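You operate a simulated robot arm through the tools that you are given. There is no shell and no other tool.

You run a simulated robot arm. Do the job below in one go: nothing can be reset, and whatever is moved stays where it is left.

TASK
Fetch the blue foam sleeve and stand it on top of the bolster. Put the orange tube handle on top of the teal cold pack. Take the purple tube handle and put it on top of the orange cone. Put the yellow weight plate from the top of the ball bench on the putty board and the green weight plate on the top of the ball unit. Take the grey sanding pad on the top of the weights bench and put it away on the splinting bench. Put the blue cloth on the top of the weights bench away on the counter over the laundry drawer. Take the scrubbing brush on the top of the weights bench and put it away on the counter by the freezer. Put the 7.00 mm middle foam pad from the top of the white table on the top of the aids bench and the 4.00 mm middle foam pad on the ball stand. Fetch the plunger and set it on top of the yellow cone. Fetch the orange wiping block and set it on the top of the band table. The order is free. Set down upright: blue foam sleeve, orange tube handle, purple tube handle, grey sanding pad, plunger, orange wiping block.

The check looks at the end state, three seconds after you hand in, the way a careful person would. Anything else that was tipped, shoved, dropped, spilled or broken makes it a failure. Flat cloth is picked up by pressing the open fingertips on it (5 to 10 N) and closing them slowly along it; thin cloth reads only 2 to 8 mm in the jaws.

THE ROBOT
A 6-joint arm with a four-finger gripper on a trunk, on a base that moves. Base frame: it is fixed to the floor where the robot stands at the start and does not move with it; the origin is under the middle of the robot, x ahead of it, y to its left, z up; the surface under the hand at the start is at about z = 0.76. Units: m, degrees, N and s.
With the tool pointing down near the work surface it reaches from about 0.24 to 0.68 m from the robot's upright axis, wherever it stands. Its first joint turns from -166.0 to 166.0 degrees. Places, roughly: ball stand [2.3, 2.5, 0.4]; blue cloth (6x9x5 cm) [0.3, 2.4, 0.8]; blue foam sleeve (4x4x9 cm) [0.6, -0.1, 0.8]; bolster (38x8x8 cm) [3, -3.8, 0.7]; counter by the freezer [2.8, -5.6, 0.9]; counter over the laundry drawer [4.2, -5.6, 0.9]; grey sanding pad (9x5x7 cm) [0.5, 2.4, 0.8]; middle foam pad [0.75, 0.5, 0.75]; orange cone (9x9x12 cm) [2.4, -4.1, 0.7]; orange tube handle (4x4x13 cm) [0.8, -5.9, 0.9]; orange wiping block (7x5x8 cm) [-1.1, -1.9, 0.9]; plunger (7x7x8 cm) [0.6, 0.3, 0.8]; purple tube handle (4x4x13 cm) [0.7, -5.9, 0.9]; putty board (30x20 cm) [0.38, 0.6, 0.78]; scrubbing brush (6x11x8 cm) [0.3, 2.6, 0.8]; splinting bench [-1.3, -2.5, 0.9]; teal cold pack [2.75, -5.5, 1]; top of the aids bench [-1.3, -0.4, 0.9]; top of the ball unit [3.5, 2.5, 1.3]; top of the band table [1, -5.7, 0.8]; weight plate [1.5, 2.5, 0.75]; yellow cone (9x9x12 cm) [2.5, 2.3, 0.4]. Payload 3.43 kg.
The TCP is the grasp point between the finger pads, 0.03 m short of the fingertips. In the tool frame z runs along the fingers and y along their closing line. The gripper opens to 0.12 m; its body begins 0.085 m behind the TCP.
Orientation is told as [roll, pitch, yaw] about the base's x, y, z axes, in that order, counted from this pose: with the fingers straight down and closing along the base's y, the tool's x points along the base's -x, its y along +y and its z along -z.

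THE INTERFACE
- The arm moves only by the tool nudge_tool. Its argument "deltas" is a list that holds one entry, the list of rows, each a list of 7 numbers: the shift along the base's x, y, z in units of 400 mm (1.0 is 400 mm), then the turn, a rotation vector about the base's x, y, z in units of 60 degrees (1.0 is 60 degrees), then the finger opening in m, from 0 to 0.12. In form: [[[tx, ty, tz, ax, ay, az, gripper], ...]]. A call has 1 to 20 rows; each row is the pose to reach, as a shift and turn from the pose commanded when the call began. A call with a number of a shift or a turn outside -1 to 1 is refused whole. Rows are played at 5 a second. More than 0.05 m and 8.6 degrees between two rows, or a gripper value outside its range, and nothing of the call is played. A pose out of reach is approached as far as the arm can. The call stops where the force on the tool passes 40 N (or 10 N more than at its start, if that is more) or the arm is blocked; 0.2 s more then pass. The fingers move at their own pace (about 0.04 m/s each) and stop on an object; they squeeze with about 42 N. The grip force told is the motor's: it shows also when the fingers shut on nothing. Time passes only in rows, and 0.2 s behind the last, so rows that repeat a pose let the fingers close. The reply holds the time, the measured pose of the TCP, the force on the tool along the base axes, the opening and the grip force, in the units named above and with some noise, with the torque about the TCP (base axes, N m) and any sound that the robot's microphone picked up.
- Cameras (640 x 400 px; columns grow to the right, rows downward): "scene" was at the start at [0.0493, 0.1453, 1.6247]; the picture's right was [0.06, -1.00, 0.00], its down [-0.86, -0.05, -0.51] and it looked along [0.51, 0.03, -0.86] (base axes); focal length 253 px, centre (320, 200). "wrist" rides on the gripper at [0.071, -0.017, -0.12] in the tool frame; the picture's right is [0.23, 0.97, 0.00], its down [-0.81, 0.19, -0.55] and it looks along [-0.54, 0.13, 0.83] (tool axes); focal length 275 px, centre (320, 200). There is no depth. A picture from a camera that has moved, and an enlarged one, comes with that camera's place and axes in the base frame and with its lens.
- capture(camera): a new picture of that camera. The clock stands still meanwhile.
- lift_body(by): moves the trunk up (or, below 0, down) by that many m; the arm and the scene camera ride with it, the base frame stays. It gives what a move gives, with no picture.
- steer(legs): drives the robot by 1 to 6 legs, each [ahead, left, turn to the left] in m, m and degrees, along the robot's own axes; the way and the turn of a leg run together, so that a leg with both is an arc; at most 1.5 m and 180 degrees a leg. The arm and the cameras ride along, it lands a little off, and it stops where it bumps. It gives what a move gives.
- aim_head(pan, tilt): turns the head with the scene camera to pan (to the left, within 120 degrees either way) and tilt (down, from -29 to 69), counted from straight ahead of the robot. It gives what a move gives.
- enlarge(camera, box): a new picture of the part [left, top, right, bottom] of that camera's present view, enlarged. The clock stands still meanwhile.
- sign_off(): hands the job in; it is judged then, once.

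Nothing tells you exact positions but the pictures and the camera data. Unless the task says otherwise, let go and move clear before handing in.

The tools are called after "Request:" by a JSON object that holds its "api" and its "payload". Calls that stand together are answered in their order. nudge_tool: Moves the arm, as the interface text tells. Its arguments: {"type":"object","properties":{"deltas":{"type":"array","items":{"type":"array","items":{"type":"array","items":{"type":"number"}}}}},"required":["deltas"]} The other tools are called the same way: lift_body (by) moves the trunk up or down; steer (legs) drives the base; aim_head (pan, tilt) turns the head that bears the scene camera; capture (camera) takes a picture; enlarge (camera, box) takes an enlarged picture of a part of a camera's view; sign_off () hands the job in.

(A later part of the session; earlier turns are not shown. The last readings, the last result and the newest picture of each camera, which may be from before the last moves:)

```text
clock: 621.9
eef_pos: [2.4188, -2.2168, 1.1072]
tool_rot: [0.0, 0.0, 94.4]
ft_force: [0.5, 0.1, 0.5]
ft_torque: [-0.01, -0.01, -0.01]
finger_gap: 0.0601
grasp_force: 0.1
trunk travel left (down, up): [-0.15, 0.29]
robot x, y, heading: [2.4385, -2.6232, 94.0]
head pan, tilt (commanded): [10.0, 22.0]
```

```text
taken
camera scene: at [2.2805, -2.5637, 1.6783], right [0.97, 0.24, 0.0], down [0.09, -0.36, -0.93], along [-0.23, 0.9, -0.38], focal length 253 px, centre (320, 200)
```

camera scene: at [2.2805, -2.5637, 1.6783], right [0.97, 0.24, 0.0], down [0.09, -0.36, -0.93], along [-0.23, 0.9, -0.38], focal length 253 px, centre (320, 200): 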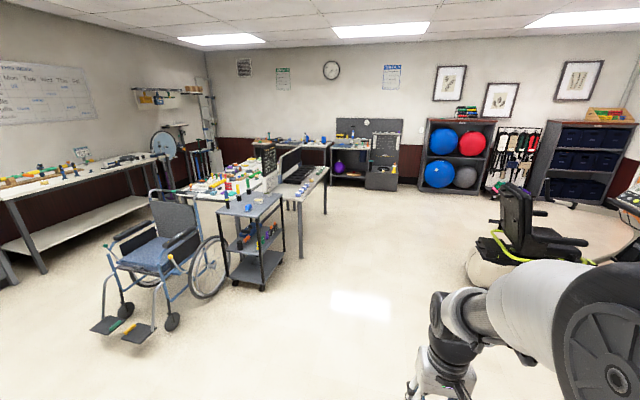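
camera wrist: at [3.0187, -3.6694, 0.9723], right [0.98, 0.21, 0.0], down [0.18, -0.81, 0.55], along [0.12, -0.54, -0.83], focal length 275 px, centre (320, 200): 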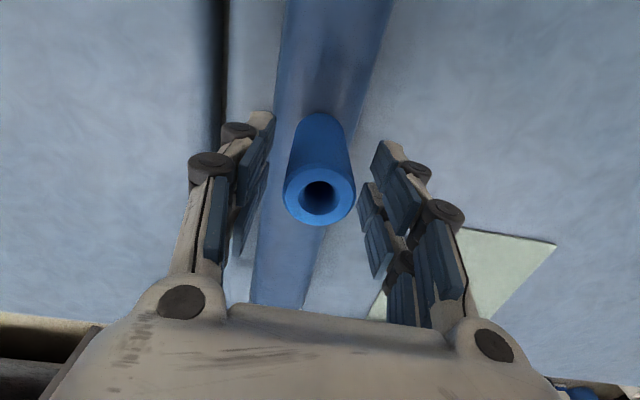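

Path north is clear. Driving up, then west to the weights bench.

Request:
{"api": "steer", "payload": {"legs": [[1.4, 0, -4.2], [1.4, 0, 0], [1.3, 0, 0]]}}

Request:
{"api": "capture", "payload": {"camera": "scene"}}

```text
clock: 641.8
eef_pos: [2.4629, 1.942, 1.1069]
tool_rot: [0.0, 0.1, 89.5]
ft_force: [0.2, 0.2, -0.9]
ft_torque: [0.0, -0.05, 0.0]
finger_gap: 0.06
grasp_force: 0.1
trunk travel left (down, up): [-0.15, 0.29]
robot x, y, heading: [2.45, 1.5359, 89.3]
head pan, tilt (commanded): [10.0, 22.0]
```

```text
taken
camera scene: at [2.2974, 1.6087, 1.6784], right [0.99, 0.16, 0.0], down [0.06, -0.37, -0.93], along [-0.15, 0.91, -0.37], focal length 253 px, centre (320, 200)
```

scene: 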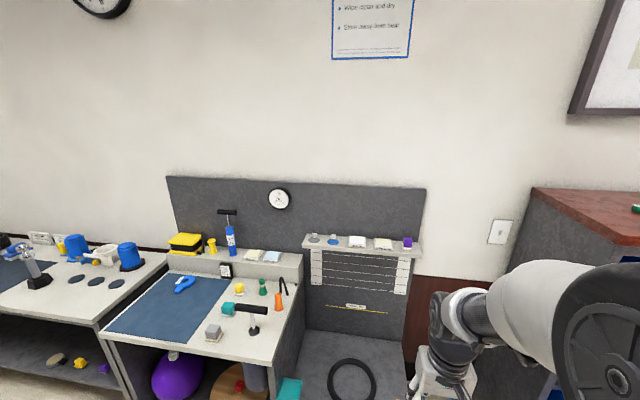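

Request:
{"api": "steer", "payload": {"legs": [[0, 1.05, 0.7], [0, 1.02, 0], [0.25, 0, 0]]}}

Request:
{"api": "capture", "payload": {"camera": "wrist"}}

Request:
{"api": "aim_head", "payload": {"pan": 10, "tilt": 50}}

Request:
{"api": "capture", "payload": {"camera": "scene"}}

```text
clock: 653.4
eef_pos: [0.4117, 2.2125, 1.1068]
tool_rot: [-0.1, 0.1, 90.1]
ft_force: [-0.2, 0.4, -0.5]
ft_torque: [-0.03, -0.03, -0.01]
finger_gap: 0.0599
grasp_force: 0.1
trunk travel left (down, up): [-0.15, 0.29]
robot x, y, heading: [0.4026, 1.8054, 89.8]
head pan, tilt (commanded): [10.0, 22.0]
```

```text
taken
camera wrist: at [0.4306, 2.1406, 1.2273], right [-0.97, -0.23, 0.0], down [-0.19, 0.81, 0.55], along [-0.13, 0.54, -0.83], focal length 275 px, centre (320, 200)
```

wrist: 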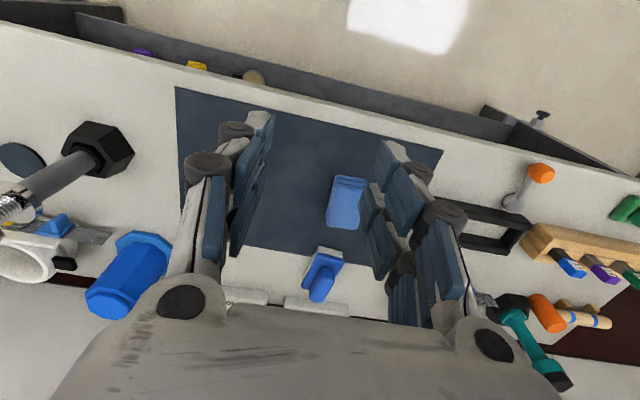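

```text
clock: 654.4
eef_pos: [0.4125, 2.2126, 1.1078]
tool_rot: [0.0, 0.2, 90.2]
ft_force: [0.4, 1.2, -0.2]
ft_torque: [-0.03, -0.01, -0.02]
finger_gap: 0.0602
grasp_force: 0.0
trunk travel left (down, up): [-0.15, 0.29]
robot x, y, heading: [0.4045, 1.8034, 90.1]
head pan, tilt (commanded): [10.0, 50.0]
```

```text
taken
camera scene: at [0.252, 1.8614, 1.6361], right [0.98, 0.17, 0.0], down [0.13, -0.75, -0.64], along [-0.11, 0.63, -0.77], focal length 253 px, centre (320, 200)
```

scene: 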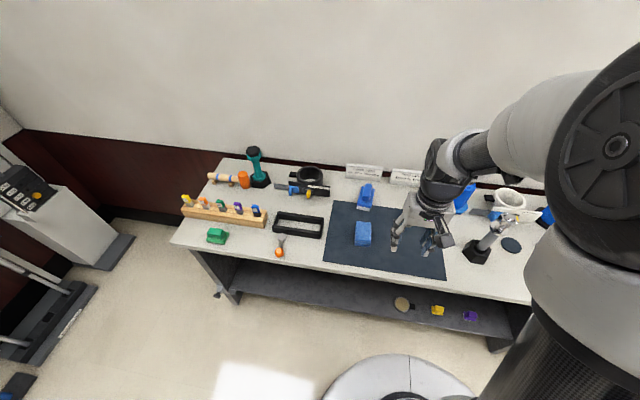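

Request:
{"api": "enlarge", "payload": {"camera": "wrist", "box": [280, 165, 392, 305]}}

Request:
{"api": "enlarge", "payload": {"camera": "scene", "box": [310, 165, 438, 265]}}

```text
2.86 times, centred on (336, 235) of wrist
camera zoom: at [0.4306, 2.1397, 1.2276], right [-0.97, -0.23, 0.0], down [-0.19, 0.81, 0.55], along [-0.13, 0.54, -0.83], focal length 786 px, centre (274, 100)
```

zoom: 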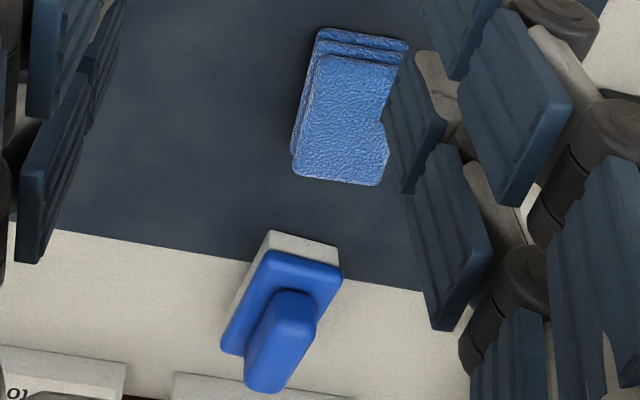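

```text
4.00 times, centred on (374, 215) of scene
camera zoom: at [0.252, 1.8614, 1.6361], right [0.98, 0.17, 0.0], down [0.13, -0.75, -0.64], along [-0.11, 0.63, -0.77], focal length 1012 px, centre (104, 140)
```

zoom: 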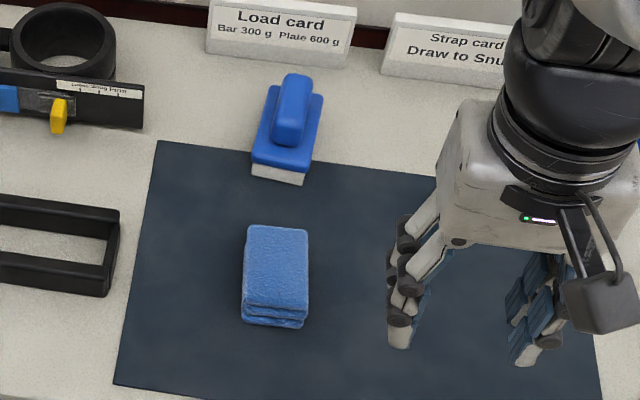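

Cloth stack centre ≈[0.321, 2.394], top ≈0.845, 6 cm wide along x. Moving above it with open fingers.

Request:
{"api": "nudge_tool", "payload": {"deltas": [[[-0.046, 0.09, -0.05, 0, 0, 0, 0.08], [-0.092, 0.18, -0.1, 0, 0, 0, 0.09], [-0.138, 0.27, -0.15, 0, 0, 0, 0.09], [-0.184, 0.36, -0.2, 0, 0, 0, 0.09], [-0.229, 0.4525, -0.25, 0, 0, 0.02, 0.09], [-0.229, 0.4525, -0.36, 0, 0, 0.04, 0.09], [-0.229, 0.4525, -0.45, 0, 0, 0.04, 0.09]]]}}

Request:
{"api": "capture", "payload": {"camera": "wrist"}}

```text
clock: 656.0
eef_pos: [0.3224, 2.3934, 0.9258]
tool_rot: [0.1, 0.1, 92.5]
ft_force: [-0.1, 0.2, -0.3]
ft_torque: [0.02, 0.02, 0.0]
finger_gap: 0.0898
grasp_force: 0.0
trunk travel left (down, up): [-0.15, 0.29]
robot x, y, heading: [0.4022, 1.8037, 90.0]
head pan, tilt (commanded): [10.0, 50.0]
```

```text
taken
camera wrist: at [0.3444, 2.3224, 1.0462], right [-0.96, -0.27, 0.0], down [-0.23, 0.8, 0.55], along [-0.15, 0.53, -0.83], focal length 275 px, centre (320, 200)
```

wrist: 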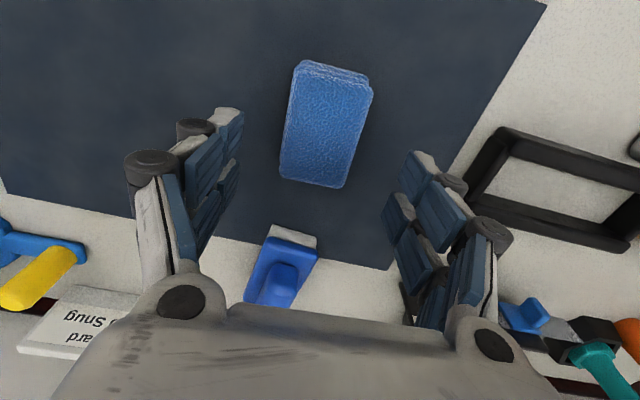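

Aligned. Descending around the stack and closing slowly.

Request:
{"api": "nudge_tool", "payload": {"deltas": [[[0, -0.007, -0.1, 0, 0, 0, 0.09], [0, -0.007, -0.18, 0, 0, 0, 0.09], [0, -0.007, -0.215, 0, 0, 0, 0.09], [0, -0.007, -0.215, 0, 0, 0, 0.08], [0, -0.007, -0.215, 0, 0, 0, 0.07]]]}}

Request:
{"api": "capture", "payload": {"camera": "wrist"}}

Request:
{"api": "enlarge", "payload": {"camera": "scene", "box": [310, 165, 438, 265]}}

```text
clock: 657.1
eef_pos: [0.3195, 2.3909, 0.8386]
tool_rot: [-0.1, 0.1, 92.4]
ft_force: [-0.2, -0.3, -0.2]
ft_torque: [-0.01, 0.0, 0.04]
finger_gap: 0.0699
grasp_force: 0.1
trunk travel left (down, up): [-0.15, 0.29]
robot x, y, heading: [0.399, 1.8051, 89.9]
head pan, tilt (commanded): [10.0, 50.0]
```

```text
taken
camera wrist: at [0.3411, 2.3192, 0.959], right [-0.96, -0.27, 0.0], down [-0.23, 0.8, 0.55], along [-0.15, 0.53, -0.83], focal length 275 px, centre (320, 200)
```

wrist: 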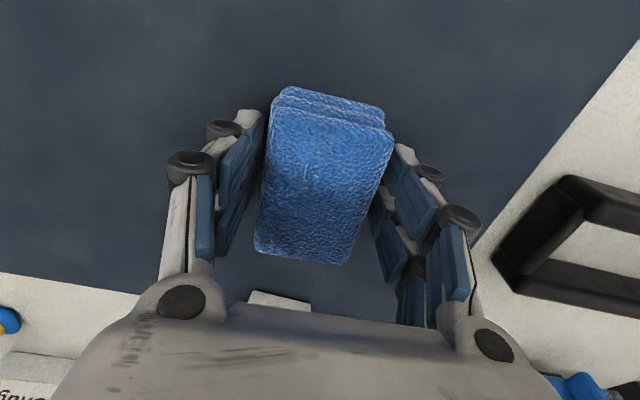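

```text
4.00 times, centred on (374, 215) of scene
camera zoom: at [0.252, 1.8614, 1.6361], right [0.98, 0.17, 0.0], down [0.13, -0.75, -0.64], along [-0.11, 0.63, -0.77], focal length 1012 px, centre (104, 140)
```

zoom: 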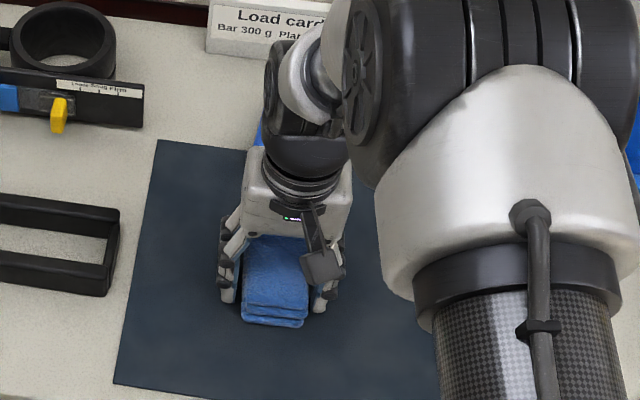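

Request:
{"api": "nudge_tool", "payload": {"deltas": [[[0, 0, 0, 0, 0, 0, 0.064], [0, 0, 0, 0, 0, 0, 0.058], [0, 0, 0, 0, 0, 0, 0.052], [0, 0, 0, 0, 0, 0, 0.046], [0, 0, 0, 0, 0, 0, 0.04], [0, 0, 0, 0, 0, 0, 0.034], [0, 0, 0, 0, 0, 0, 0.03]]]}}

Request:
{"api": "capture", "payload": {"camera": "wrist"}}

```text
clock: 658.8
eef_pos: [0.3187, 2.3907, 0.8395]
tool_rot: [0.0, 0.1, 92.5]
ft_force: [0.5, -0.3, 1.6]
ft_torque: [0.02, -0.05, 0.04]
finger_gap: 0.059
grasp_force: 41.5
trunk travel left (down, up): [-0.15, 0.29]
robot x, y, heading: [0.4036, 1.8031, 89.8]
head pan, tilt (commanded): [10.0, 50.0]
```

```text
taken
camera wrist: at [0.3411, 2.3192, 0.9592], right [-0.96, -0.27, 0.0], down [-0.23, 0.8, 0.55], along [-0.15, 0.53, -0.83], focal length 275 px, centre (320, 200)
```

wrist: 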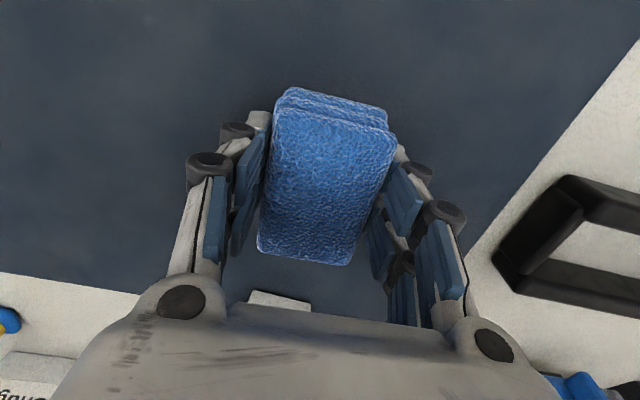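

The folded stack behaves firm (59 mm). Lifting gently.

Request:
{"api": "nudge_tool", "payload": {"deltas": [[[0, 0, 0.03, 0, 0, 0, 0.03], [0, 0, 0.08, 0, 0, 0, 0.03], [0, 0, 0.16, 0, 0, 0, 0.03], [0, 0, 0.26, 0, 0, 0, 0.03]]]}}

Request:
{"api": "capture", "payload": {"camera": "wrist"}}

Request:
{"api": "enlarge", "payload": {"camera": "scene", "box": [310, 165, 438, 265]}}

```text
clock: 659.8
eef_pos: [0.3204, 2.3893, 0.9435]
tool_rot: [0.1, 0.2, 92.5]
ft_force: [0.1, 0.3, 0.0]
ft_torque: [0.03, 0.04, 0.01]
finger_gap: 0.059
grasp_force: 41.8
trunk travel left (down, up): [-0.15, 0.29]
robot x, y, heading: [0.4037, 1.8067, 89.7]
head pan, tilt (commanded): [10.0, 50.0]
```

```text
taken
camera wrist: at [0.3418, 2.3164, 1.064], right [-0.96, -0.27, 0.0], down [-0.23, 0.8, 0.55], along [-0.15, 0.53, -0.83], focal length 275 px, centre (320, 200)
```

wrist: 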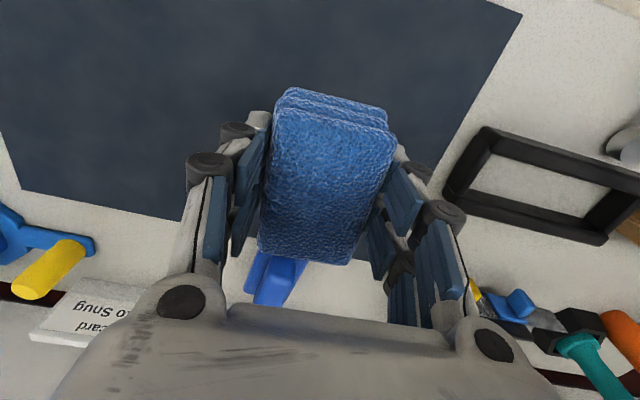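

```text
4.00 times, centred on (374, 215) of scene
camera zoom: at [0.252, 1.8607, 1.6361], right [0.98, 0.17, 0.0], down [0.13, -0.75, -0.64], along [-0.11, 0.63, -0.77], focal length 1012 px, centre (104, 140)
```

zoom: 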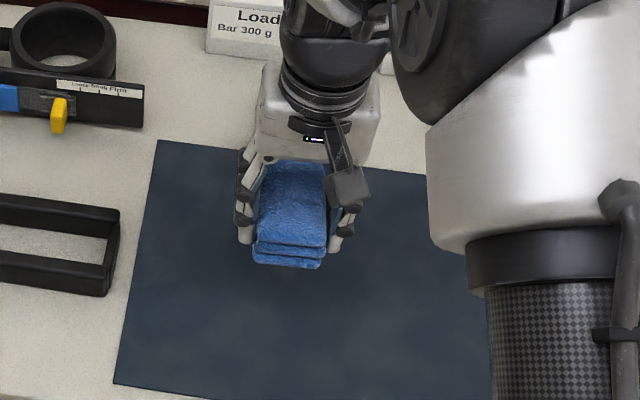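

The whole stack is in hand. Raising, retracting and starting the trip to the counter over the laundry drawer (via the west aisle).

Request:
{"api": "nudge_tool", "payload": {"deltas": [[[0.02, -0.04, 0.1, 0, 0, 0, 0.03], [0.05, -0.1, 0.2, 0, 0, 0, 0.03], [0.08, -0.16, 0.3, 0, 0, 0, 0.03], [0.11, -0.22, 0.38, 0, 0, 0, 0.03], [0.14, -0.3, 0.44, 0, 0, 0, 0.03], [0.17, -0.38, 0.46, 0, 0, 0, 0.03], [0.2, -0.46, 0.46, 0, 0, 0, 0.03]]]}}

Request:
{"api": "steer", "payload": {"legs": [[-0.3, 0, 0], [0, 0.78, 0], [0, 0, 90], [0, 0, 90]]}}

Request:
{"api": "aim_head", "payload": {"pan": 0, "tilt": 30}}

Request:
{"api": "capture", "payload": {"camera": "scene"}}

```text
clock: 661.4
eef_pos: [0.4009, 2.2039, 1.1292]
tool_rot: [0.0, 0.0, 92.6]
ft_force: [1.0, -1.2, 0.3]
ft_torque: [0.03, 0.05, -0.02]
finger_gap: 0.059
grasp_force: 42.1
trunk travel left (down, up): [-0.15, 0.29]
robot x, y, heading: [0.4039, 1.8031, 90.0]
head pan, tilt (commanded): [10.0, 50.0]
```

```text
clock: 674.9
eef_pos: [-0.3827, 1.1151, 1.1292]
tool_rot: [0.0, 0.1, -88.1]
ft_force: [0.4, 0.3, -0.1]
ft_torque: [0.01, -0.02, 0.0]
finger_gap: 0.0591
grasp_force: 41.5
trunk travel left (down, up): [-0.15, 0.29]
robot x, y, heading: [-0.3785, 1.5139, -90.5]
head pan, tilt (commanded): [10.0, 50.0]
```

```text
clock: 675.7
eef_pos: [-0.3836, 1.1146, 1.1291]
tool_rot: [0.1, 0.2, -88.2]
ft_force: [-0.5, 0.1, 0.2]
ft_torque: [-0.04, -0.01, -0.01]
finger_gap: 0.059
grasp_force: 42.3
trunk travel left (down, up): [-0.15, 0.29]
robot x, y, heading: [-0.3797, 1.5167, -90.7]
head pan, tilt (commanded): [0.0, 30.0]
```

```text
taken
camera scene: at [-0.2405, 1.4437, 1.6655], right [-1.0, 0.01, 0.0], down [0.01, 0.5, -0.87], along [-0.01, -0.87, -0.5], focal length 253 px, centre (320, 200)
```

scene: 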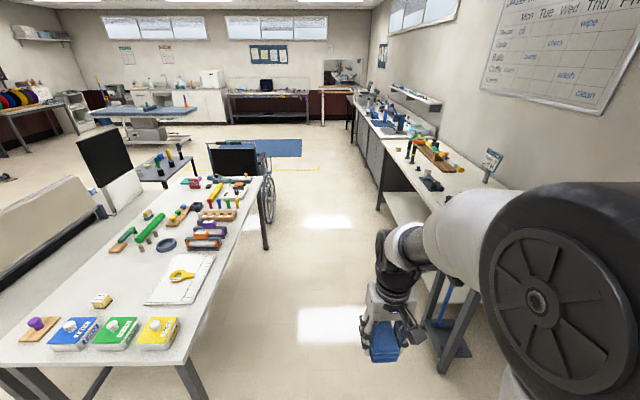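

Aisle straight ahead. Driving south in two stages with a check.

Request:
{"api": "steer", "payload": {"legs": [[1.3, 0, 0.3], [1.3, 0, 0], [0.6, 0, 0]]}}

Request:
{"api": "steer", "payload": {"legs": [[0.01, 0, 0]]}}

```text
clock: 691.2
eef_pos: [-0.441, -2.0476, 1.1294]
tool_rot: [0.0, 0.1, -89.2]
ft_force: [0.0, -0.8, -0.2]
ft_torque: [0.05, -0.01, 0.0]
finger_gap: 0.0589
grasp_force: 41.9
trunk travel left (down, up): [-0.15, 0.29]
robot x, y, heading: [-0.4287, -1.646, -91.7]
head pan, tilt (commanded): [0.0, 30.0]
```

```text
clock: 691.9
eef_pos: [-0.4402, -2.058, 1.128]
tool_rot: [0.0, 0.1, -89.2]
ft_force: [-0.2, -0.5, -0.2]
ft_torque: [0.02, 0.0, 0.0]
finger_gap: 0.0588
grasp_force: 42.0
trunk travel left (down, up): [-0.15, 0.29]
robot x, y, heading: [-0.4333, -1.6548, -91.9]
head pan, tilt (commanded): [0.0, 30.0]
```

Request:
{"api": "steer", "payload": {"legs": [[1.2, 0.04, 2], [1.2, 0, 0], [0.65, 0, 0]]}}

Request:
{"api": "aim_head", "payload": {"pan": 60, "tilt": 22}}

Request:
{"api": "capture", "payload": {"camera": "scene"}}

```text
clock: 707.0
eef_pos: [-0.3649, -5.1346, 1.1288]
tool_rot: [0.0, 0.1, -86.8]
ft_force: [-0.2, 0.0, -0.4]
ft_torque: [0.01, -0.02, 0.02]
finger_gap: 0.0591
grasp_force: 41.9
trunk travel left (down, up): [-0.15, 0.29]
robot x, y, heading: [-0.3755, -4.7338, -89.5]
head pan, tilt (commanded): [0.0, 30.0]
```

```text
clock: 708.3
eef_pos: [-0.3656, -5.1345, 1.1293]
tool_rot: [0.0, 0.1, -86.8]
ft_force: [-0.7, -0.3, 0.2]
ft_torque: [0.0, 0.01, -0.02]
finger_gap: 0.0589
grasp_force: 41.4
trunk travel left (down, up): [-0.15, 0.29]
robot x, y, heading: [-0.3716, -4.7357, -89.6]
head pan, tilt (commanded): [60.0, 22.0]
```

```text
taken
camera scene: at [-0.1507, -4.757, 1.6784], right [-0.49, -0.87, 0.0], down [-0.33, 0.18, -0.93], along [0.81, -0.46, -0.37], focal length 253 px, centre (320, 200)
```

scene: 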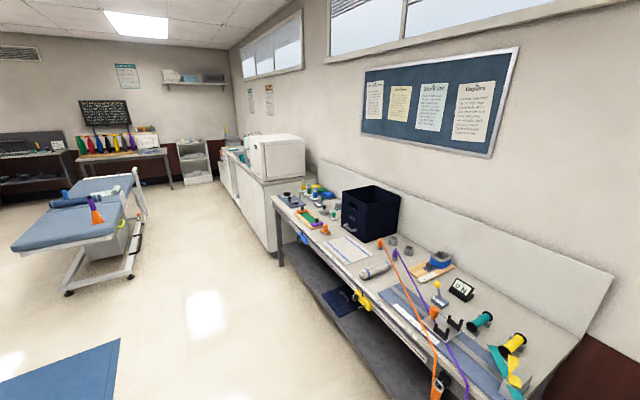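

Sliding left (east) along the corridor between couch and counter.

Request:
{"api": "steer", "payload": {"legs": [[0.0, 1.3, -0.2], [0, 1.3, 0]]}}

Request:
{"api": "steer", "payload": {"legs": [[0.0, 0.9, 0]]}}

Request:
{"api": "aim_head", "payload": {"pan": 45, "tilt": 28}}

Request:
{"api": "capture", "payload": {"camera": "scene"}}

```text
clock: 720.9
eef_pos: [2.2124, -5.1069, 1.1282]
tool_rot: [-0.2, 0.0, -86.4]
ft_force: [0.4, -0.6, -1.2]
ft_torque: [0.01, -0.02, -0.05]
finger_gap: 0.0591
grasp_force: 42.0
trunk travel left (down, up): [-0.15, 0.29]
robot x, y, heading: [2.201, -4.7052, -89.0]
head pan, tilt (commanded): [60.0, 22.0]
```

```text
clock: 725.5
eef_pos: [3.0874, -5.0959, 1.1287]
tool_rot: [-0.1, 0.1, -87.2]
ft_force: [0.7, 0.0, -1.1]
ft_torque: [0.0, 0.04, 0.02]
finger_gap: 0.0592
grasp_force: 41.8
trunk travel left (down, up): [-0.15, 0.29]
robot x, y, heading: [3.0818, -4.6956, -89.5]
head pan, tilt (commanded): [60.0, 22.0]
```

```text
clock: 726.3
eef_pos: [3.0866, -5.0969, 1.1296]
tool_rot: [0.0, 0.1, -87.2]
ft_force: [0.0, -0.4, -0.1]
ft_torque: [-0.03, -0.01, 0.03]
finger_gap: 0.059
grasp_force: 42.5
trunk travel left (down, up): [-0.15, 0.29]
robot x, y, heading: [3.0833, -4.6983, -89.9]
head pan, tilt (commanded): [45.0, 28.0]
```

```text
taken
camera scene: at [3.2898, -4.7396, 1.6688], right [-0.7, -0.71, 0.0], down [-0.33, 0.33, -0.88], along [0.63, -0.62, -0.47], focal length 253 px, centre (320, 200)
```

scene: 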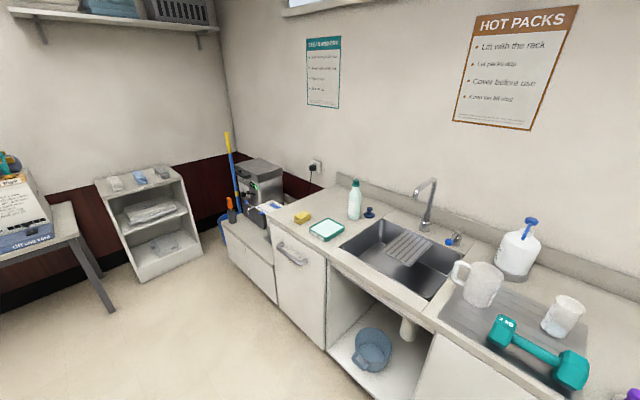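

The counter part over the drawer (with sponge and tray) is further left. Moving there.

Request:
{"api": "steer", "payload": {"legs": [[0.05, 0.95, 0]]}}

Request:
{"api": "aim_head", "payload": {"pan": 10, "tilt": 45}}

Request:
{"api": "capture", "payload": {"camera": "scene"}}

Request:
{"api": "capture", "payload": {"camera": "wrist"}}

```text
clock: 731.2
eef_pos: [4.0066, -5.1543, 1.1284]
tool_rot: [-0.1, 0.0, -88.7]
ft_force: [0.4, 0.3, -0.5]
ft_torque: [0.04, 0.02, 0.01]
finger_gap: 0.0593
grasp_force: 42.4
trunk travel left (down, up): [-0.15, 0.29]
robot x, y, heading: [4.0125, -4.7551, -91.2]
head pan, tilt (commanded): [45.0, 28.0]
```

```text
clock: 732.2
eef_pos: [4.0062, -5.1547, 1.129]
tool_rot: [0.0, 0.0, -88.7]
ft_force: [0.7, 0.3, -0.9]
ft_torque: [-0.03, 0.01, 0.0]
finger_gap: 0.0591
grasp_force: 42.1
trunk travel left (down, up): [-0.15, 0.29]
robot x, y, heading: [4.0107, -4.7534, -91.5]
head pan, tilt (commanded): [10.0, 45.0]
```

```text
taken
camera scene: at [4.1663, -4.8172, 1.643], right [-0.99, -0.15, 0.0], down [-0.11, 0.7, -0.71], along [0.11, -0.7, -0.71], focal length 253 px, centre (320, 200)
```

scene: 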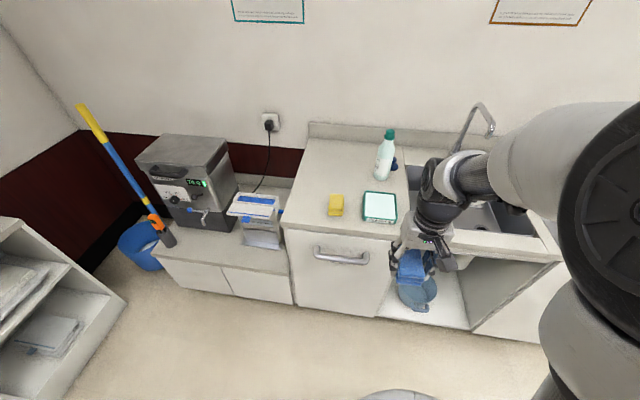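

```text
taken
camera wrist: at [3.9892, -5.0854, 1.2494], right [0.97, 0.25, 0.0], down [0.21, -0.81, 0.55], along [0.14, -0.53, -0.83], focal length 275 px, centre (320, 200)
```

wrist: 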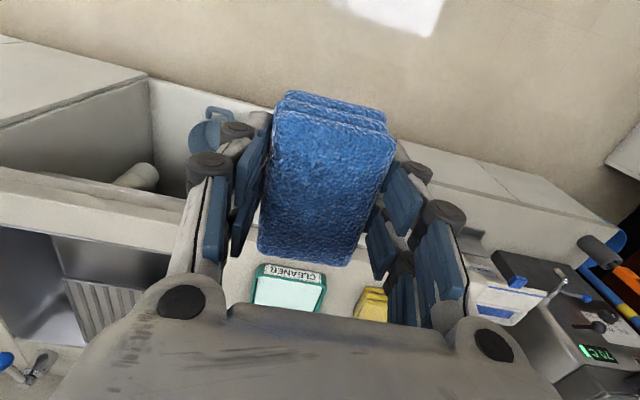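

Free space at the back-left of this counter around [4.24, -5.69]. Moving in.

Request:
{"api": "steer", "payload": {"legs": [[0.28, 0.14, 1.3]]}}

Request:
{"api": "capture", "payload": {"camera": "scene"}}

Request:
{"api": "capture", "payload": {"camera": "wrist"}}

```text
clock: 734.3
eef_pos: [4.1523, -5.4326, 1.128]
tool_rot: [-0.1, 0.1, -87.0]
ft_force: [0.9, 0.2, -1.0]
ft_torque: [0.06, 0.02, 0.0]
finger_gap: 0.059
grasp_force: 41.8
trunk travel left (down, up): [-0.15, 0.29]
robot x, y, heading: [4.1489, -5.0317, -89.6]
head pan, tilt (commanded): [10.0, 45.0]
```

```text
taken
camera scene: at [4.3034, -5.0901, 1.6429], right [-0.98, -0.18, 0.0], down [-0.13, 0.7, -0.71], along [0.13, -0.7, -0.71], focal length 253 px, centre (320, 200)
```

scene: 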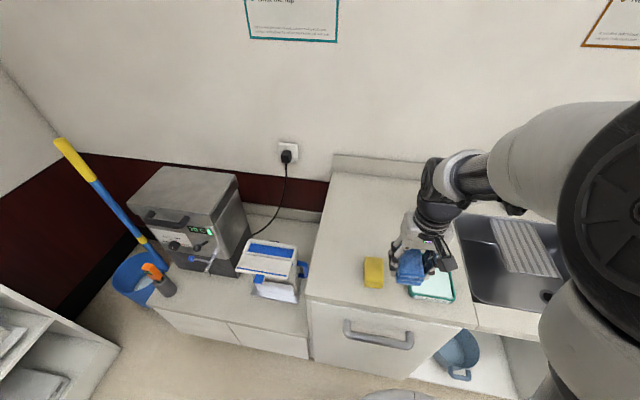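

```text
taken
camera wrist: at [4.1336, -5.3628, 1.2492], right [0.96, 0.28, 0.0], down [0.23, -0.8, 0.55], along [0.15, -0.53, -0.83], focal length 275 px, centre (320, 200)
```

wrist: 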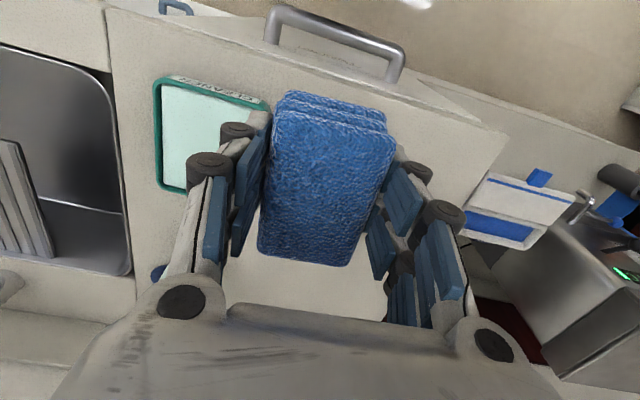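

Clear counter there. Extending and lowering the cloth toward [4.265, -5.69].

Request:
{"api": "nudge_tool", "payload": {"deltas": [[[0.04, -0.092, 0, 0, 0, 0, 0.03], [0.08, -0.184, 0, 0, 0, 0, 0.03], [0.12, -0.276, 0, 0, 0, 0, 0.03], [0.16, -0.368, 0, 0, 0, 0, 0.03], [0.2, -0.46, 0, 0, 0, 0, 0.03], [0.24, -0.552, -0.03, 0, 0, 0, 0.03], [0.28, -0.64, -0.08, 0, 0, 0, 0.03], [0.28, -0.643, -0.2, 0, 0, 0, 0.03], [0.28, -0.643, -0.32, 0, 0, 0, 0.03]]]}}

Request:
{"api": "capture", "payload": {"camera": "wrist"}}

Request:
{"api": "capture", "payload": {"camera": "scene"}}

```text
clock: 736.3
eef_pos: [4.2652, -5.6894, 1.0029]
tool_rot: [0.0, 0.0, -86.9]
ft_force: [0.6, 0.5, -0.5]
ft_torque: [0.04, 0.03, 0.0]
finger_gap: 0.0589
grasp_force: 41.7
trunk travel left (down, up): [-0.15, 0.29]
robot x, y, heading: [4.1475, -5.0283, -89.6]
head pan, tilt (commanded): [10.0, 45.0]
```

```text
taken
camera wrist: at [4.2457, -5.6206, 1.1233], right [0.96, 0.28, 0.0], down [0.23, -0.8, 0.55], along [0.15, -0.53, -0.83], focal length 275 px, centre (320, 200)
```

wrist: 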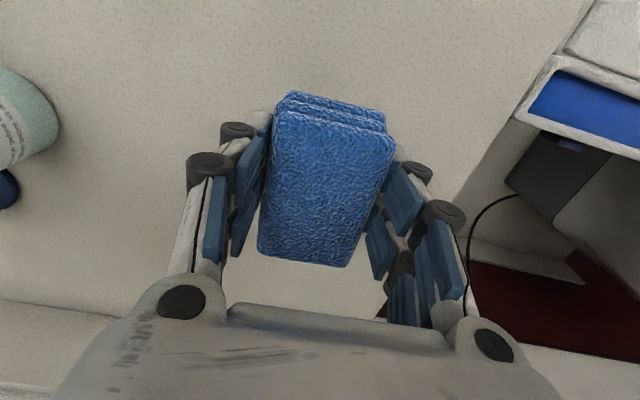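

```text
taken
camera scene: at [4.3031, -5.0903, 1.6429], right [-0.98, -0.18, 0.0], down [-0.13, 0.7, -0.71], along [0.13, -0.69, -0.71], focal length 253 px, centre (320, 200)
```

scene: 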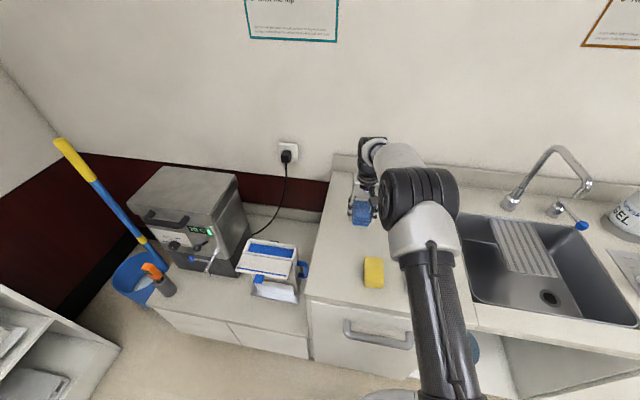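

Over free counter. Lowering to contact.

Request:
{"api": "nudge_tool", "payload": {"deltas": [[[0, 0, -0.04, 0, 0, 0, 0.03], [0, 0, -0.07, 0, 0, 0, 0.03], [0, 0, -0.085, 0, 0, 0, 0.03]]]}}

```text
clock: 737.1
eef_pos: [4.2623, -5.69, 0.9668]
tool_rot: [-0.1, 0.2, -87.1]
ft_force: [-0.2, -0.8, -2.1]
ft_torque: [0.01, 0.0, -0.04]
finger_gap: 0.0589
grasp_force: 42.0
trunk travel left (down, up): [-0.15, 0.29]
robot x, y, heading: [4.1482, -5.0297, -89.8]
head pan, tilt (commanded): [10.0, 45.0]
```

Request:
{"api": "nudge_tool", "payload": {"deltas": [[[0, 0, -0.008, 0, 0, 0, 0.03], [0, 0, -0.016, 0, 0, 0, 0.03]]]}}

```text
clock: 737.7
eef_pos: [4.2634, -5.6894, 0.9605]
tool_rot: [-0.1, 0.1, -87.0]
ft_force: [0.5, 0.2, 0.1]
ft_torque: [0.03, 0.0, -0.01]
finger_gap: 0.059
grasp_force: 42.2
trunk travel left (down, up): [-0.15, 0.29]
robot x, y, heading: [4.1459, -5.0342, -89.6]
head pan, tilt (commanded): [10.0, 45.0]
```

Request:
{"api": "nudge_tool", "payload": {"deltas": [[[0, 0, -0.008, 0, 0, 0, 0.03], [0, 0, -0.016, 0, 0, 0, 0.03]]]}}

```text
clock: 738.3
eef_pos: [4.2644, -5.6899, 0.9548]
tool_rot: [0.0, 0.1, -87.0]
ft_force: [1.1, -0.1, 0.3]
ft_torque: [0.0, -0.03, 0.0]
finger_gap: 0.0591
grasp_force: 41.8
trunk travel left (down, up): [-0.15, 0.29]
robot x, y, heading: [4.1445, -5.032, -89.6]
head pan, tilt (commanded): [10.0, 45.0]
```

Request:
{"api": "nudge_tool", "payload": {"deltas": [[[0, 0, -0.008, 0, 0, 0, 0.03], [0, 0, -0.016, 0, 0, 0, 0.03]]]}}

```text
clock: 738.9
eef_pos: [4.2642, -5.6886, 0.9475]
tool_rot: [0.1, 0.1, -87.0]
ft_force: [0.1, 0.9, -0.5]
ft_torque: [0.0, 0.0, -0.02]
finger_gap: 0.059
grasp_force: 42.1
trunk travel left (down, up): [-0.15, 0.29]
robot x, y, heading: [4.1436, -5.0331, -89.8]
head pan, tilt (commanded): [10.0, 45.0]
```

Request:
{"api": "nudge_tool", "payload": {"deltas": [[[0, 0, -0.007, 0, 0, 0, 0.03], [0, 0, -0.014, 0, 0, 0, 0.03]]]}}

Request:
{"api": "enlarge", "payload": {"camera": "scene", "box": [320, 160, 416, 240]}}

```text
clock: 739.5
eef_pos: [4.2643, -5.6894, 0.9414]
tool_rot: [0.0, 0.2, -87.0]
ft_force: [-0.1, -0.5, -0.9]
ft_torque: [-0.03, 0.01, -0.02]
finger_gap: 0.0588
grasp_force: 41.8
trunk travel left (down, up): [-0.15, 0.29]
robot x, y, heading: [4.1476, -5.0321, -89.4]
head pan, tilt (commanded): [10.0, 45.0]
```

```text
5.00 times, centred on (368, 200) of scene
camera zoom: at [4.3029, -5.0893, 1.643], right [-0.98, -0.18, 0.0], down [-0.13, 0.7, -0.71], along [0.13, -0.7, -0.71], focal length 1266 px, centre (80, 200)
```

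zoom: 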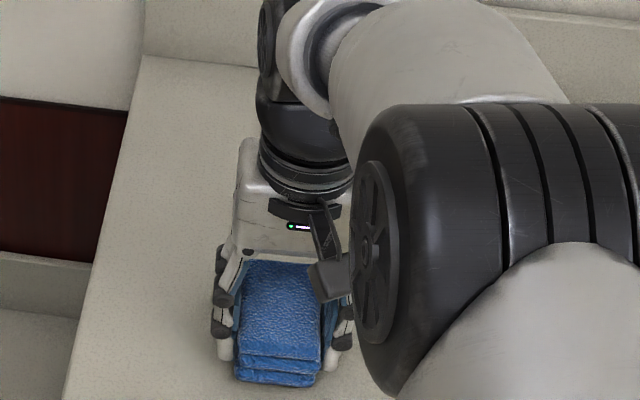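

Request:
{"api": "nudge_tool", "payload": {"deltas": [[[0, 0, -0.007, 0, 0, 0, 0.03], [0, 0, -0.014, 0, 0, 0, 0.03]]]}}

```text
clock: 740.1
eef_pos: [4.2645, -5.6879, 0.9367]
tool_rot: [0.0, 0.1, -87.0]
ft_force: [0.5, -0.3, -1.3]
ft_torque: [-0.04, -0.02, 0.0]
finger_gap: 0.059
grasp_force: 42.1
trunk travel left (down, up): [-0.15, 0.29]
robot x, y, heading: [4.1477, -5.0313, -89.6]
head pan, tilt (commanded): [10.0, 45.0]
```

Request:
{"api": "nudge_tool", "payload": {"deltas": [[[0, 0, -0.007, 0, 0, 0, 0.03], [0, 0, -0.014, 0, 0, 0, 0.03]]]}}

```text
clock: 740.7
eef_pos: [4.2638, -5.6886, 0.9345]
tool_rot: [0.0, -0.4, -87.0]
ft_force: [-0.7, 3.0, 28.0]
ft_torque: [1.09, 0.16, 0.02]
finger_gap: 0.0592
grasp_force: 42.3
trunk travel left (down, up): [-0.15, 0.29]
robot x, y, heading: [4.1467, -5.0278, -89.6]
head pan, tilt (commanded): [10.0, 45.0]
```

Contact. Easing and opening.

Request:
{"api": "nudge_tool", "payload": {"deltas": [[[0, 0, 0.005, 0, 0, 0, 0.05], [0, 0, 0.006, 0, 0, 0, 0.06], [0, 0, 0.006, 0, 0, 0, 0.07], [0, 0, 0.006, 0, 0, 0, 0.08], [0, 0, 0.02, 0, 0, 0, 0.09], [0, 0, 0.1, 0, 0, 0, 0.09], [0, 0, 0.22, 0, 0, 0, 0.09], [0, 0, 0.34, 0, 0, 0, 0.09], [0, 0, 0.44, 0, 0, 0, 0.09]]]}}

Request:
{"api": "capture", "payload": {"camera": "wrist"}}

Request:
{"api": "enlarge", "payload": {"camera": "scene", "box": [300, 150, 428, 250]}}

```text
clock: 742.7
eef_pos: [4.2607, -5.6884, 1.1073]
tool_rot: [0.0, 0.1, -87.0]
ft_force: [0.3, -0.2, -0.3]
ft_torque: [-0.02, -0.01, 0.02]
finger_gap: 0.0903
grasp_force: 0.1
trunk travel left (down, up): [-0.15, 0.29]
robot x, y, heading: [4.1479, -5.0323, -89.8]
head pan, tilt (commanded): [10.0, 45.0]
```

```text
taken
camera wrist: at [4.2415, -5.6196, 1.2278], right [0.96, 0.28, 0.0], down [0.23, -0.8, 0.55], along [0.15, -0.53, -0.83], focal length 275 px, centre (320, 200)
```

wrist: 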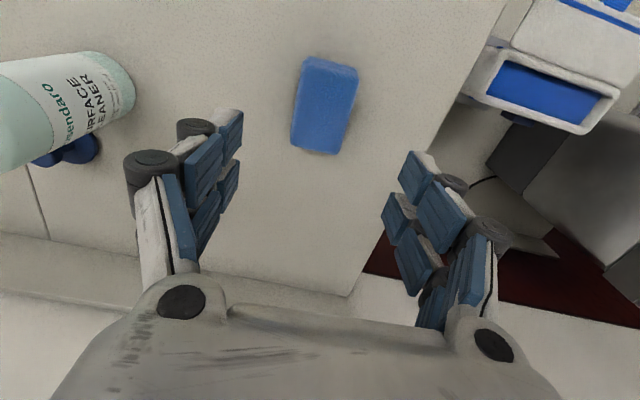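

```text
4.00 times, centred on (364, 200) of scene
camera zoom: at [4.3028, -5.0887, 1.643], right [-0.98, -0.18, 0.0], down [-0.13, 0.7, -0.71], along [0.13, -0.7, -0.71], focal length 1012 px, centre (144, 200)
```

zoom: 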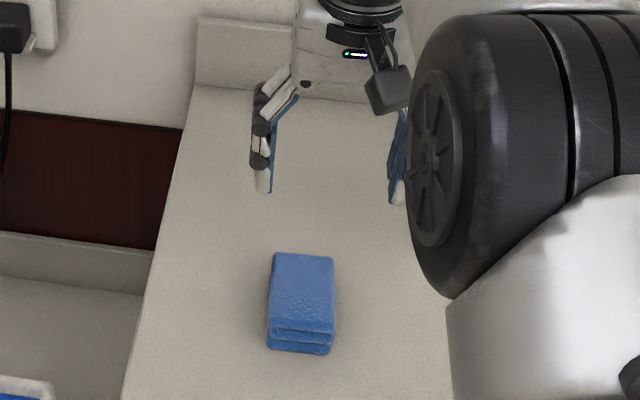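

Cloth is in place on the counter. Retracting; then checking whether the east side around the couch is passable for the way back.

Request:
{"api": "nudge_tool", "payload": {"deltas": [[[-0.03, 0.1, 0.02, 0, 0, -0.02, 0.09], [-0.08, 0.2, 0.03, 0, 0, -0.04, 0.08], [-0.13, 0.3, 0.03, 0, 0, -0.04, 0.08], [-0.18, 0.4, 0.03, 0, 0, -0.04, 0.08], [-0.22, 0.5, 0.03, 0, 0, -0.04, 0.08], [-0.25, 0.6, 0.03, 0, 0, -0.04, 0.08], [-0.26, 0.68, 0.03, 0, 0, -0.04, 0.08]]]}}

Request:
{"api": "steer", "payload": {"legs": [[-0.28, 0, 0]]}}

Request:
{"api": "aim_head", "payload": {"pan": 115, "tilt": 25}}

Request:
{"api": "capture", "payload": {"camera": "scene"}}

```text
clock: 744.3
eef_pos: [4.1584, -5.414, 1.1203]
tool_rot: [0.1, 0.0, -89.4]
ft_force: [0.4, 0.1, 0.9]
ft_torque: [-0.02, 0.01, -0.01]
finger_gap: 0.08
grasp_force: 0.0
trunk travel left (down, up): [-0.15, 0.29]
robot x, y, heading: [4.144, -5.0311, -89.6]
head pan, tilt (commanded): [10.0, 45.0]
```

```text
clock: 746.2
eef_pos: [4.159, -5.1376, 1.12]
tool_rot: [0.1, 0.0, -89.3]
ft_force: [0.6, 0.5, 0.2]
ft_torque: [-0.06, -0.03, 0.01]
finger_gap: 0.0801
grasp_force: 0.0
trunk travel left (down, up): [-0.15, 0.29]
robot x, y, heading: [4.1456, -4.7541, -89.6]
head pan, tilt (commanded): [10.0, 45.0]
```

```text
clock: 748.0
eef_pos: [4.1585, -5.1376, 1.1195]
tool_rot: [0.1, 0.1, -89.2]
ft_force: [0.3, 0.2, 0.4]
ft_torque: [0.02, 0.01, 0.0]
finger_gap: 0.0798
grasp_force: 0.2
trunk travel left (down, up): [-0.15, 0.29]
robot x, y, heading: [4.1461, -4.752, -89.6]
head pan, tilt (commanded): [115.0, 25.0]
```

```text
taken
camera scene: at [4.3692, -4.6915, 1.6736], right [0.43, -0.9, 0.0], down [-0.38, -0.18, -0.91], along [0.82, 0.39, -0.42], focal length 253 px, centre (320, 200)
```

scene: 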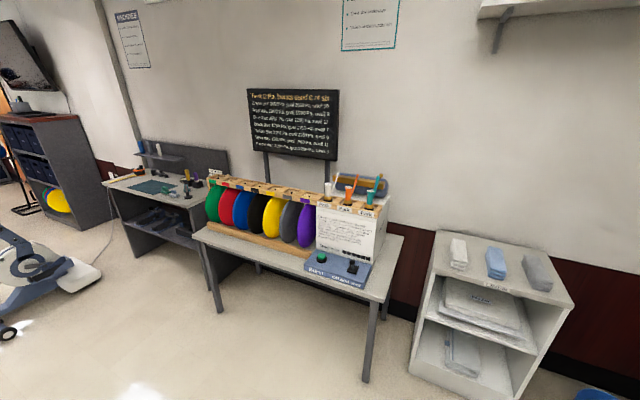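

West route is well known, so I'll go back that way: along the corridor, then up the aisle.

Request:
{"api": "steer", "payload": {"legs": [[0, -1.3, -0.3], [0, -1.3, 0], [0, -0.7, 0]]}}

Request:
{"api": "steer", "payload": {"legs": [[0, -1.2, 0]]}}

```text
clock: 764.0
eef_pos: [0.8807, -5.0663, 1.1194]
tool_rot: [0.0, 0.2, -91.6]
ft_force: [0.1, 0.0, -1.2]
ft_torque: [0.01, -0.01, -0.03]
finger_gap: 0.0803
grasp_force: 0.2
trunk travel left (down, up): [-0.15, 0.29]
robot x, y, heading: [0.884, -4.6802, -92.2]
head pan, tilt (commanded): [115.0, 25.0]
```

```text
clock: 770.1
eef_pos: [-0.3294, -5.0119, 1.1188]
tool_rot: [-0.1, 0.1, -93.1]
ft_force: [0.1, -0.7, 1.0]
ft_torque: [0.0, -0.01, 0.01]
finger_gap: 0.08
grasp_force: 0.0
trunk travel left (down, up): [-0.15, 0.29]
robot x, y, heading: [-0.3183, -4.628, -93.2]
head pan, tilt (commanded): [115.0, 25.0]
```

Request:
{"api": "steer", "payload": {"legs": [[0, 0, 92], [0, 0, 91.2], [0, 0.08, 0], [1.0, 0, 0]]}}

Request:
{"api": "aim_head", "payload": {"pan": 0, "tilt": 28}}

Request:
{"api": "capture", "payload": {"camera": "scene"}}

```text
clock: 783.9
eef_pos: [-0.4131, -3.2048, 1.1194]
tool_rot: [0.1, 0.1, 91.0]
ft_force: [-0.1, -0.7, 0.5]
ft_torque: [-0.01, -0.05, 0.02]
finger_gap: 0.08
grasp_force: 0.1
trunk travel left (down, up): [-0.15, 0.29]
robot x, y, heading: [-0.3993, -3.5925, 90.5]
head pan, tilt (commanded): [115.0, 25.0]
```

```text
clock: 785.8
eef_pos: [-0.414, -3.2046, 1.1183]
tool_rot: [0.0, 0.1, 90.9]
ft_force: [0.7, -0.2, 0.5]
ft_torque: [0.02, 0.03, 0.01]
finger_gap: 0.0802
grasp_force: 0.0
trunk travel left (down, up): [-0.15, 0.29]
robot x, y, heading: [-0.3996, -3.5881, 90.6]
head pan, tilt (commanded): [0.0, 28.0]
```

```text
taken
camera scene: at [-0.5389, -3.5181, 1.6688], right [1.0, 0.01, 0.0], down [0.01, -0.47, -0.88], along [-0.01, 0.88, -0.47], focal length 253 px, centre (320, 200)
```

scene: 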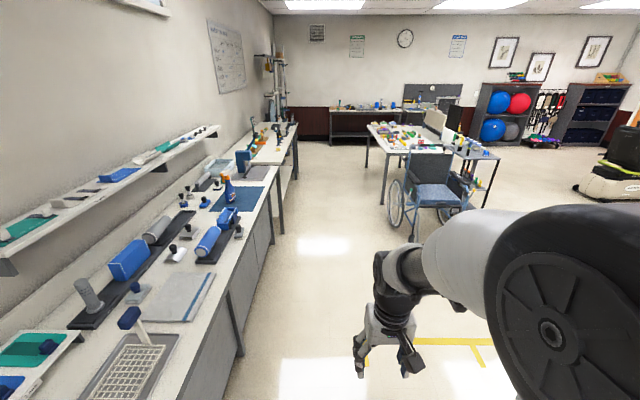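

Request:
{"api": "steer", "payload": {"legs": [[1.3, 0, 0], [1.2, 0, 0]]}}

Request:
{"api": "steer", "payload": {"legs": [[0.05, 0, 0]]}}

```text
clock: 798.0
eef_pos: [-0.4893, -0.709, 1.1188]
tool_rot: [0.0, 0.1, 92.6]
ft_force: [0.5, 0.5, 0.5]
ft_torque: [-0.04, 0.03, -0.01]
finger_gap: 0.0801
grasp_force: 0.1
trunk travel left (down, up): [-0.15, 0.29]
robot x, y, heading: [-0.4626, -1.092, 92.5]
head pan, tilt (commanded): [0.0, 28.0]
```

```text
clock: 798.9
eef_pos: [-0.4924, -0.6591, 1.1181]
tool_rot: [0.0, 0.2, 92.5]
ft_force: [-0.3, 0.7, -0.6]
ft_torque: [-0.08, 0.0, 0.03]
finger_gap: 0.0802
grasp_force: 0.0
trunk travel left (down, up): [-0.15, 0.29]
robot x, y, heading: [-0.4646, -1.0397, 92.2]
head pan, tilt (commanded): [0.0, 28.0]
```

Request:
{"api": "steer", "payload": {"legs": [[1.3, -0.08, -2.3], [1.3, 0, 0]]}}

Request:
{"api": "steer", "payload": {"legs": [[0.05, -0.75, 0]]}}

Request:
{"api": "aim_head", "payload": {"pan": 10, "tilt": 45}}

Request:
{"api": "capture", "payload": {"camera": "scene"}}

```text
clock: 811.7
eef_pos: [-0.4006, 1.9722, 1.1186]
tool_rot: [-0.1, 0.0, 89.2]
ft_force: [-0.3, 0.5, 0.1]
ft_torque: [0.02, -0.01, 0.01]
finger_gap: 0.0803
grasp_force: 0.1
trunk travel left (down, up): [-0.15, 0.29]
robot x, y, heading: [-0.4001, 1.5891, 88.8]
head pan, tilt (commanded): [0.0, 28.0]
```

```text
clock: 815.8
eef_pos: [0.3558, 2.0088, 1.1193]
tool_rot: [0.0, 0.1, 89.3]
ft_force: [0.4, 0.1, -0.2]
ft_torque: [0.0, -0.01, 0.01]
finger_gap: 0.0804
grasp_force: 0.0
trunk travel left (down, up): [-0.15, 0.29]
robot x, y, heading: [0.3598, 1.6234, 89.1]
head pan, tilt (commanded): [0.0, 28.0]
```

```text
clock: 816.6
eef_pos: [0.3554, 2.0097, 1.1196]
tool_rot: [-0.1, 0.1, 89.3]
ft_force: [-0.6, -0.1, 0.6]
ft_torque: [0.01, -0.03, 0.01]
finger_gap: 0.0797
grasp_force: 0.1
trunk travel left (down, up): [-0.15, 0.29]
robot x, y, heading: [0.3582, 1.6261, 89.0]
head pan, tilt (commanded): [10.0, 45.0]
```

```text
taken
camera scene: at [0.2082, 1.6885, 1.643], right [0.99, 0.16, 0.0], down [0.11, -0.7, -0.71], along [-0.11, 0.7, -0.71], focal length 253 px, centre (320, 200)
```

scene: 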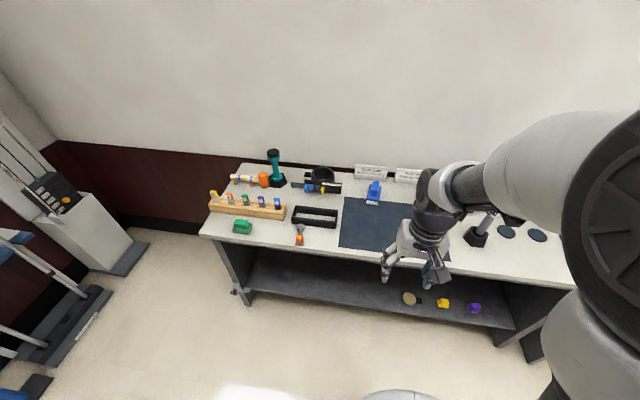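

Moving closer to reach the scrubbing brush at the back.

Request:
{"api": "steer", "payload": {"legs": [[0.3, 0, 1]]}}

Request:
{"api": "nudge_tool", "payload": {"deltas": [[[-0.03, 0.1, 0, 0, 0, 0, 0.08], [-0.06, 0.2, -0.02, 0, 0, 0, 0.08]]]}}

Request:
{"api": "capture", "payload": {"camera": "wrist"}}

Request:
{"api": "enlarge", "payload": {"camera": "scene", "box": [310, 190, 438, 290]}}

```text
clock: 818.7
eef_pos: [0.3516, 2.316, 1.1198]
tool_rot: [-0.1, 0.2, 90.3]
ft_force: [0.7, 0.4, -0.4]
ft_torque: [-0.01, -0.03, 0.01]
finger_gap: 0.08
grasp_force: 0.1
trunk travel left (down, up): [-0.15, 0.29]
robot x, y, heading: [0.3634, 1.9288, 89.8]
head pan, tilt (commanded): [10.0, 45.0]
```

```text
clock: 819.3
eef_pos: [0.3284, 2.3946, 1.1118]
tool_rot: [-0.1, 0.1, 90.3]
ft_force: [0.2, 0.4, 0.2]
ft_torque: [0.01, -0.01, -0.01]
finger_gap: 0.0799
grasp_force: 0.1
trunk travel left (down, up): [-0.15, 0.29]
robot x, y, heading: [0.366, 1.9285, 90.0]
head pan, tilt (commanded): [10.0, 45.0]
```

```text
taken
camera wrist: at [0.3471, 2.3232, 1.2319], right [-0.97, -0.23, 0.0], down [-0.2, 0.81, 0.55], along [-0.13, 0.54, -0.83], focal length 275 px, centre (320, 200)
```

wrist: 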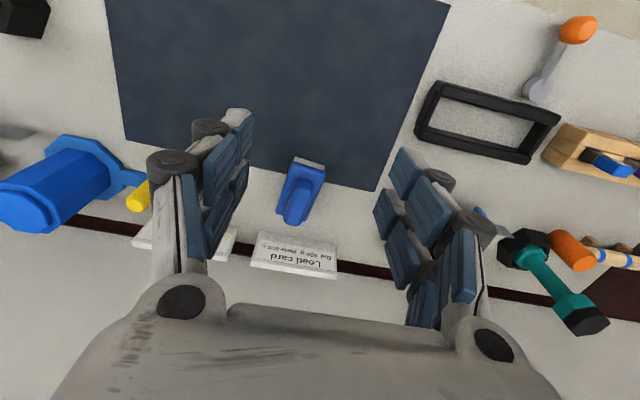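

```text
4.00 times, centred on (374, 240) of scene
camera zoom: at [0.2093, 1.9928, 1.6429], right [0.98, 0.17, 0.0], down [0.12, -0.7, -0.71], along [-0.12, 0.7, -0.71], focal length 1012 px, centre (104, 40)
```

zoom: 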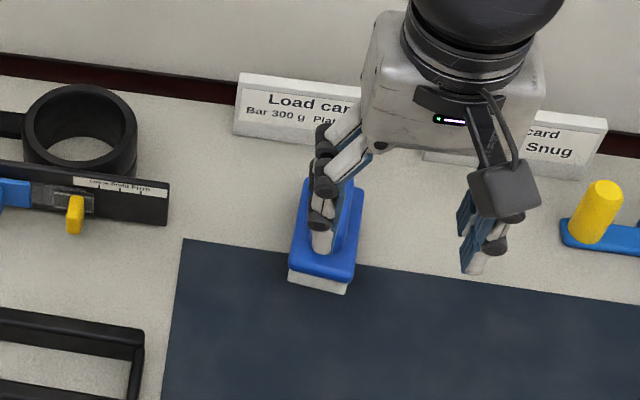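

Request:
{"api": "enlarge", "payload": {"camera": "wrist", "box": [260, 145, 348, 245]}}

```text
4.00 times, centred on (304, 195) of wrist
camera zoom: at [0.3471, 2.3232, 1.2319], right [-0.97, -0.23, 0.0], down [-0.2, 0.81, 0.55], along [-0.13, 0.54, -0.83], focal length 1101 px, centre (384, 220)
```

zoom: 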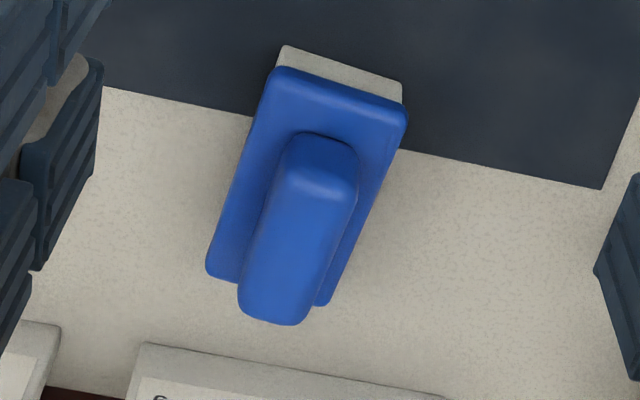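

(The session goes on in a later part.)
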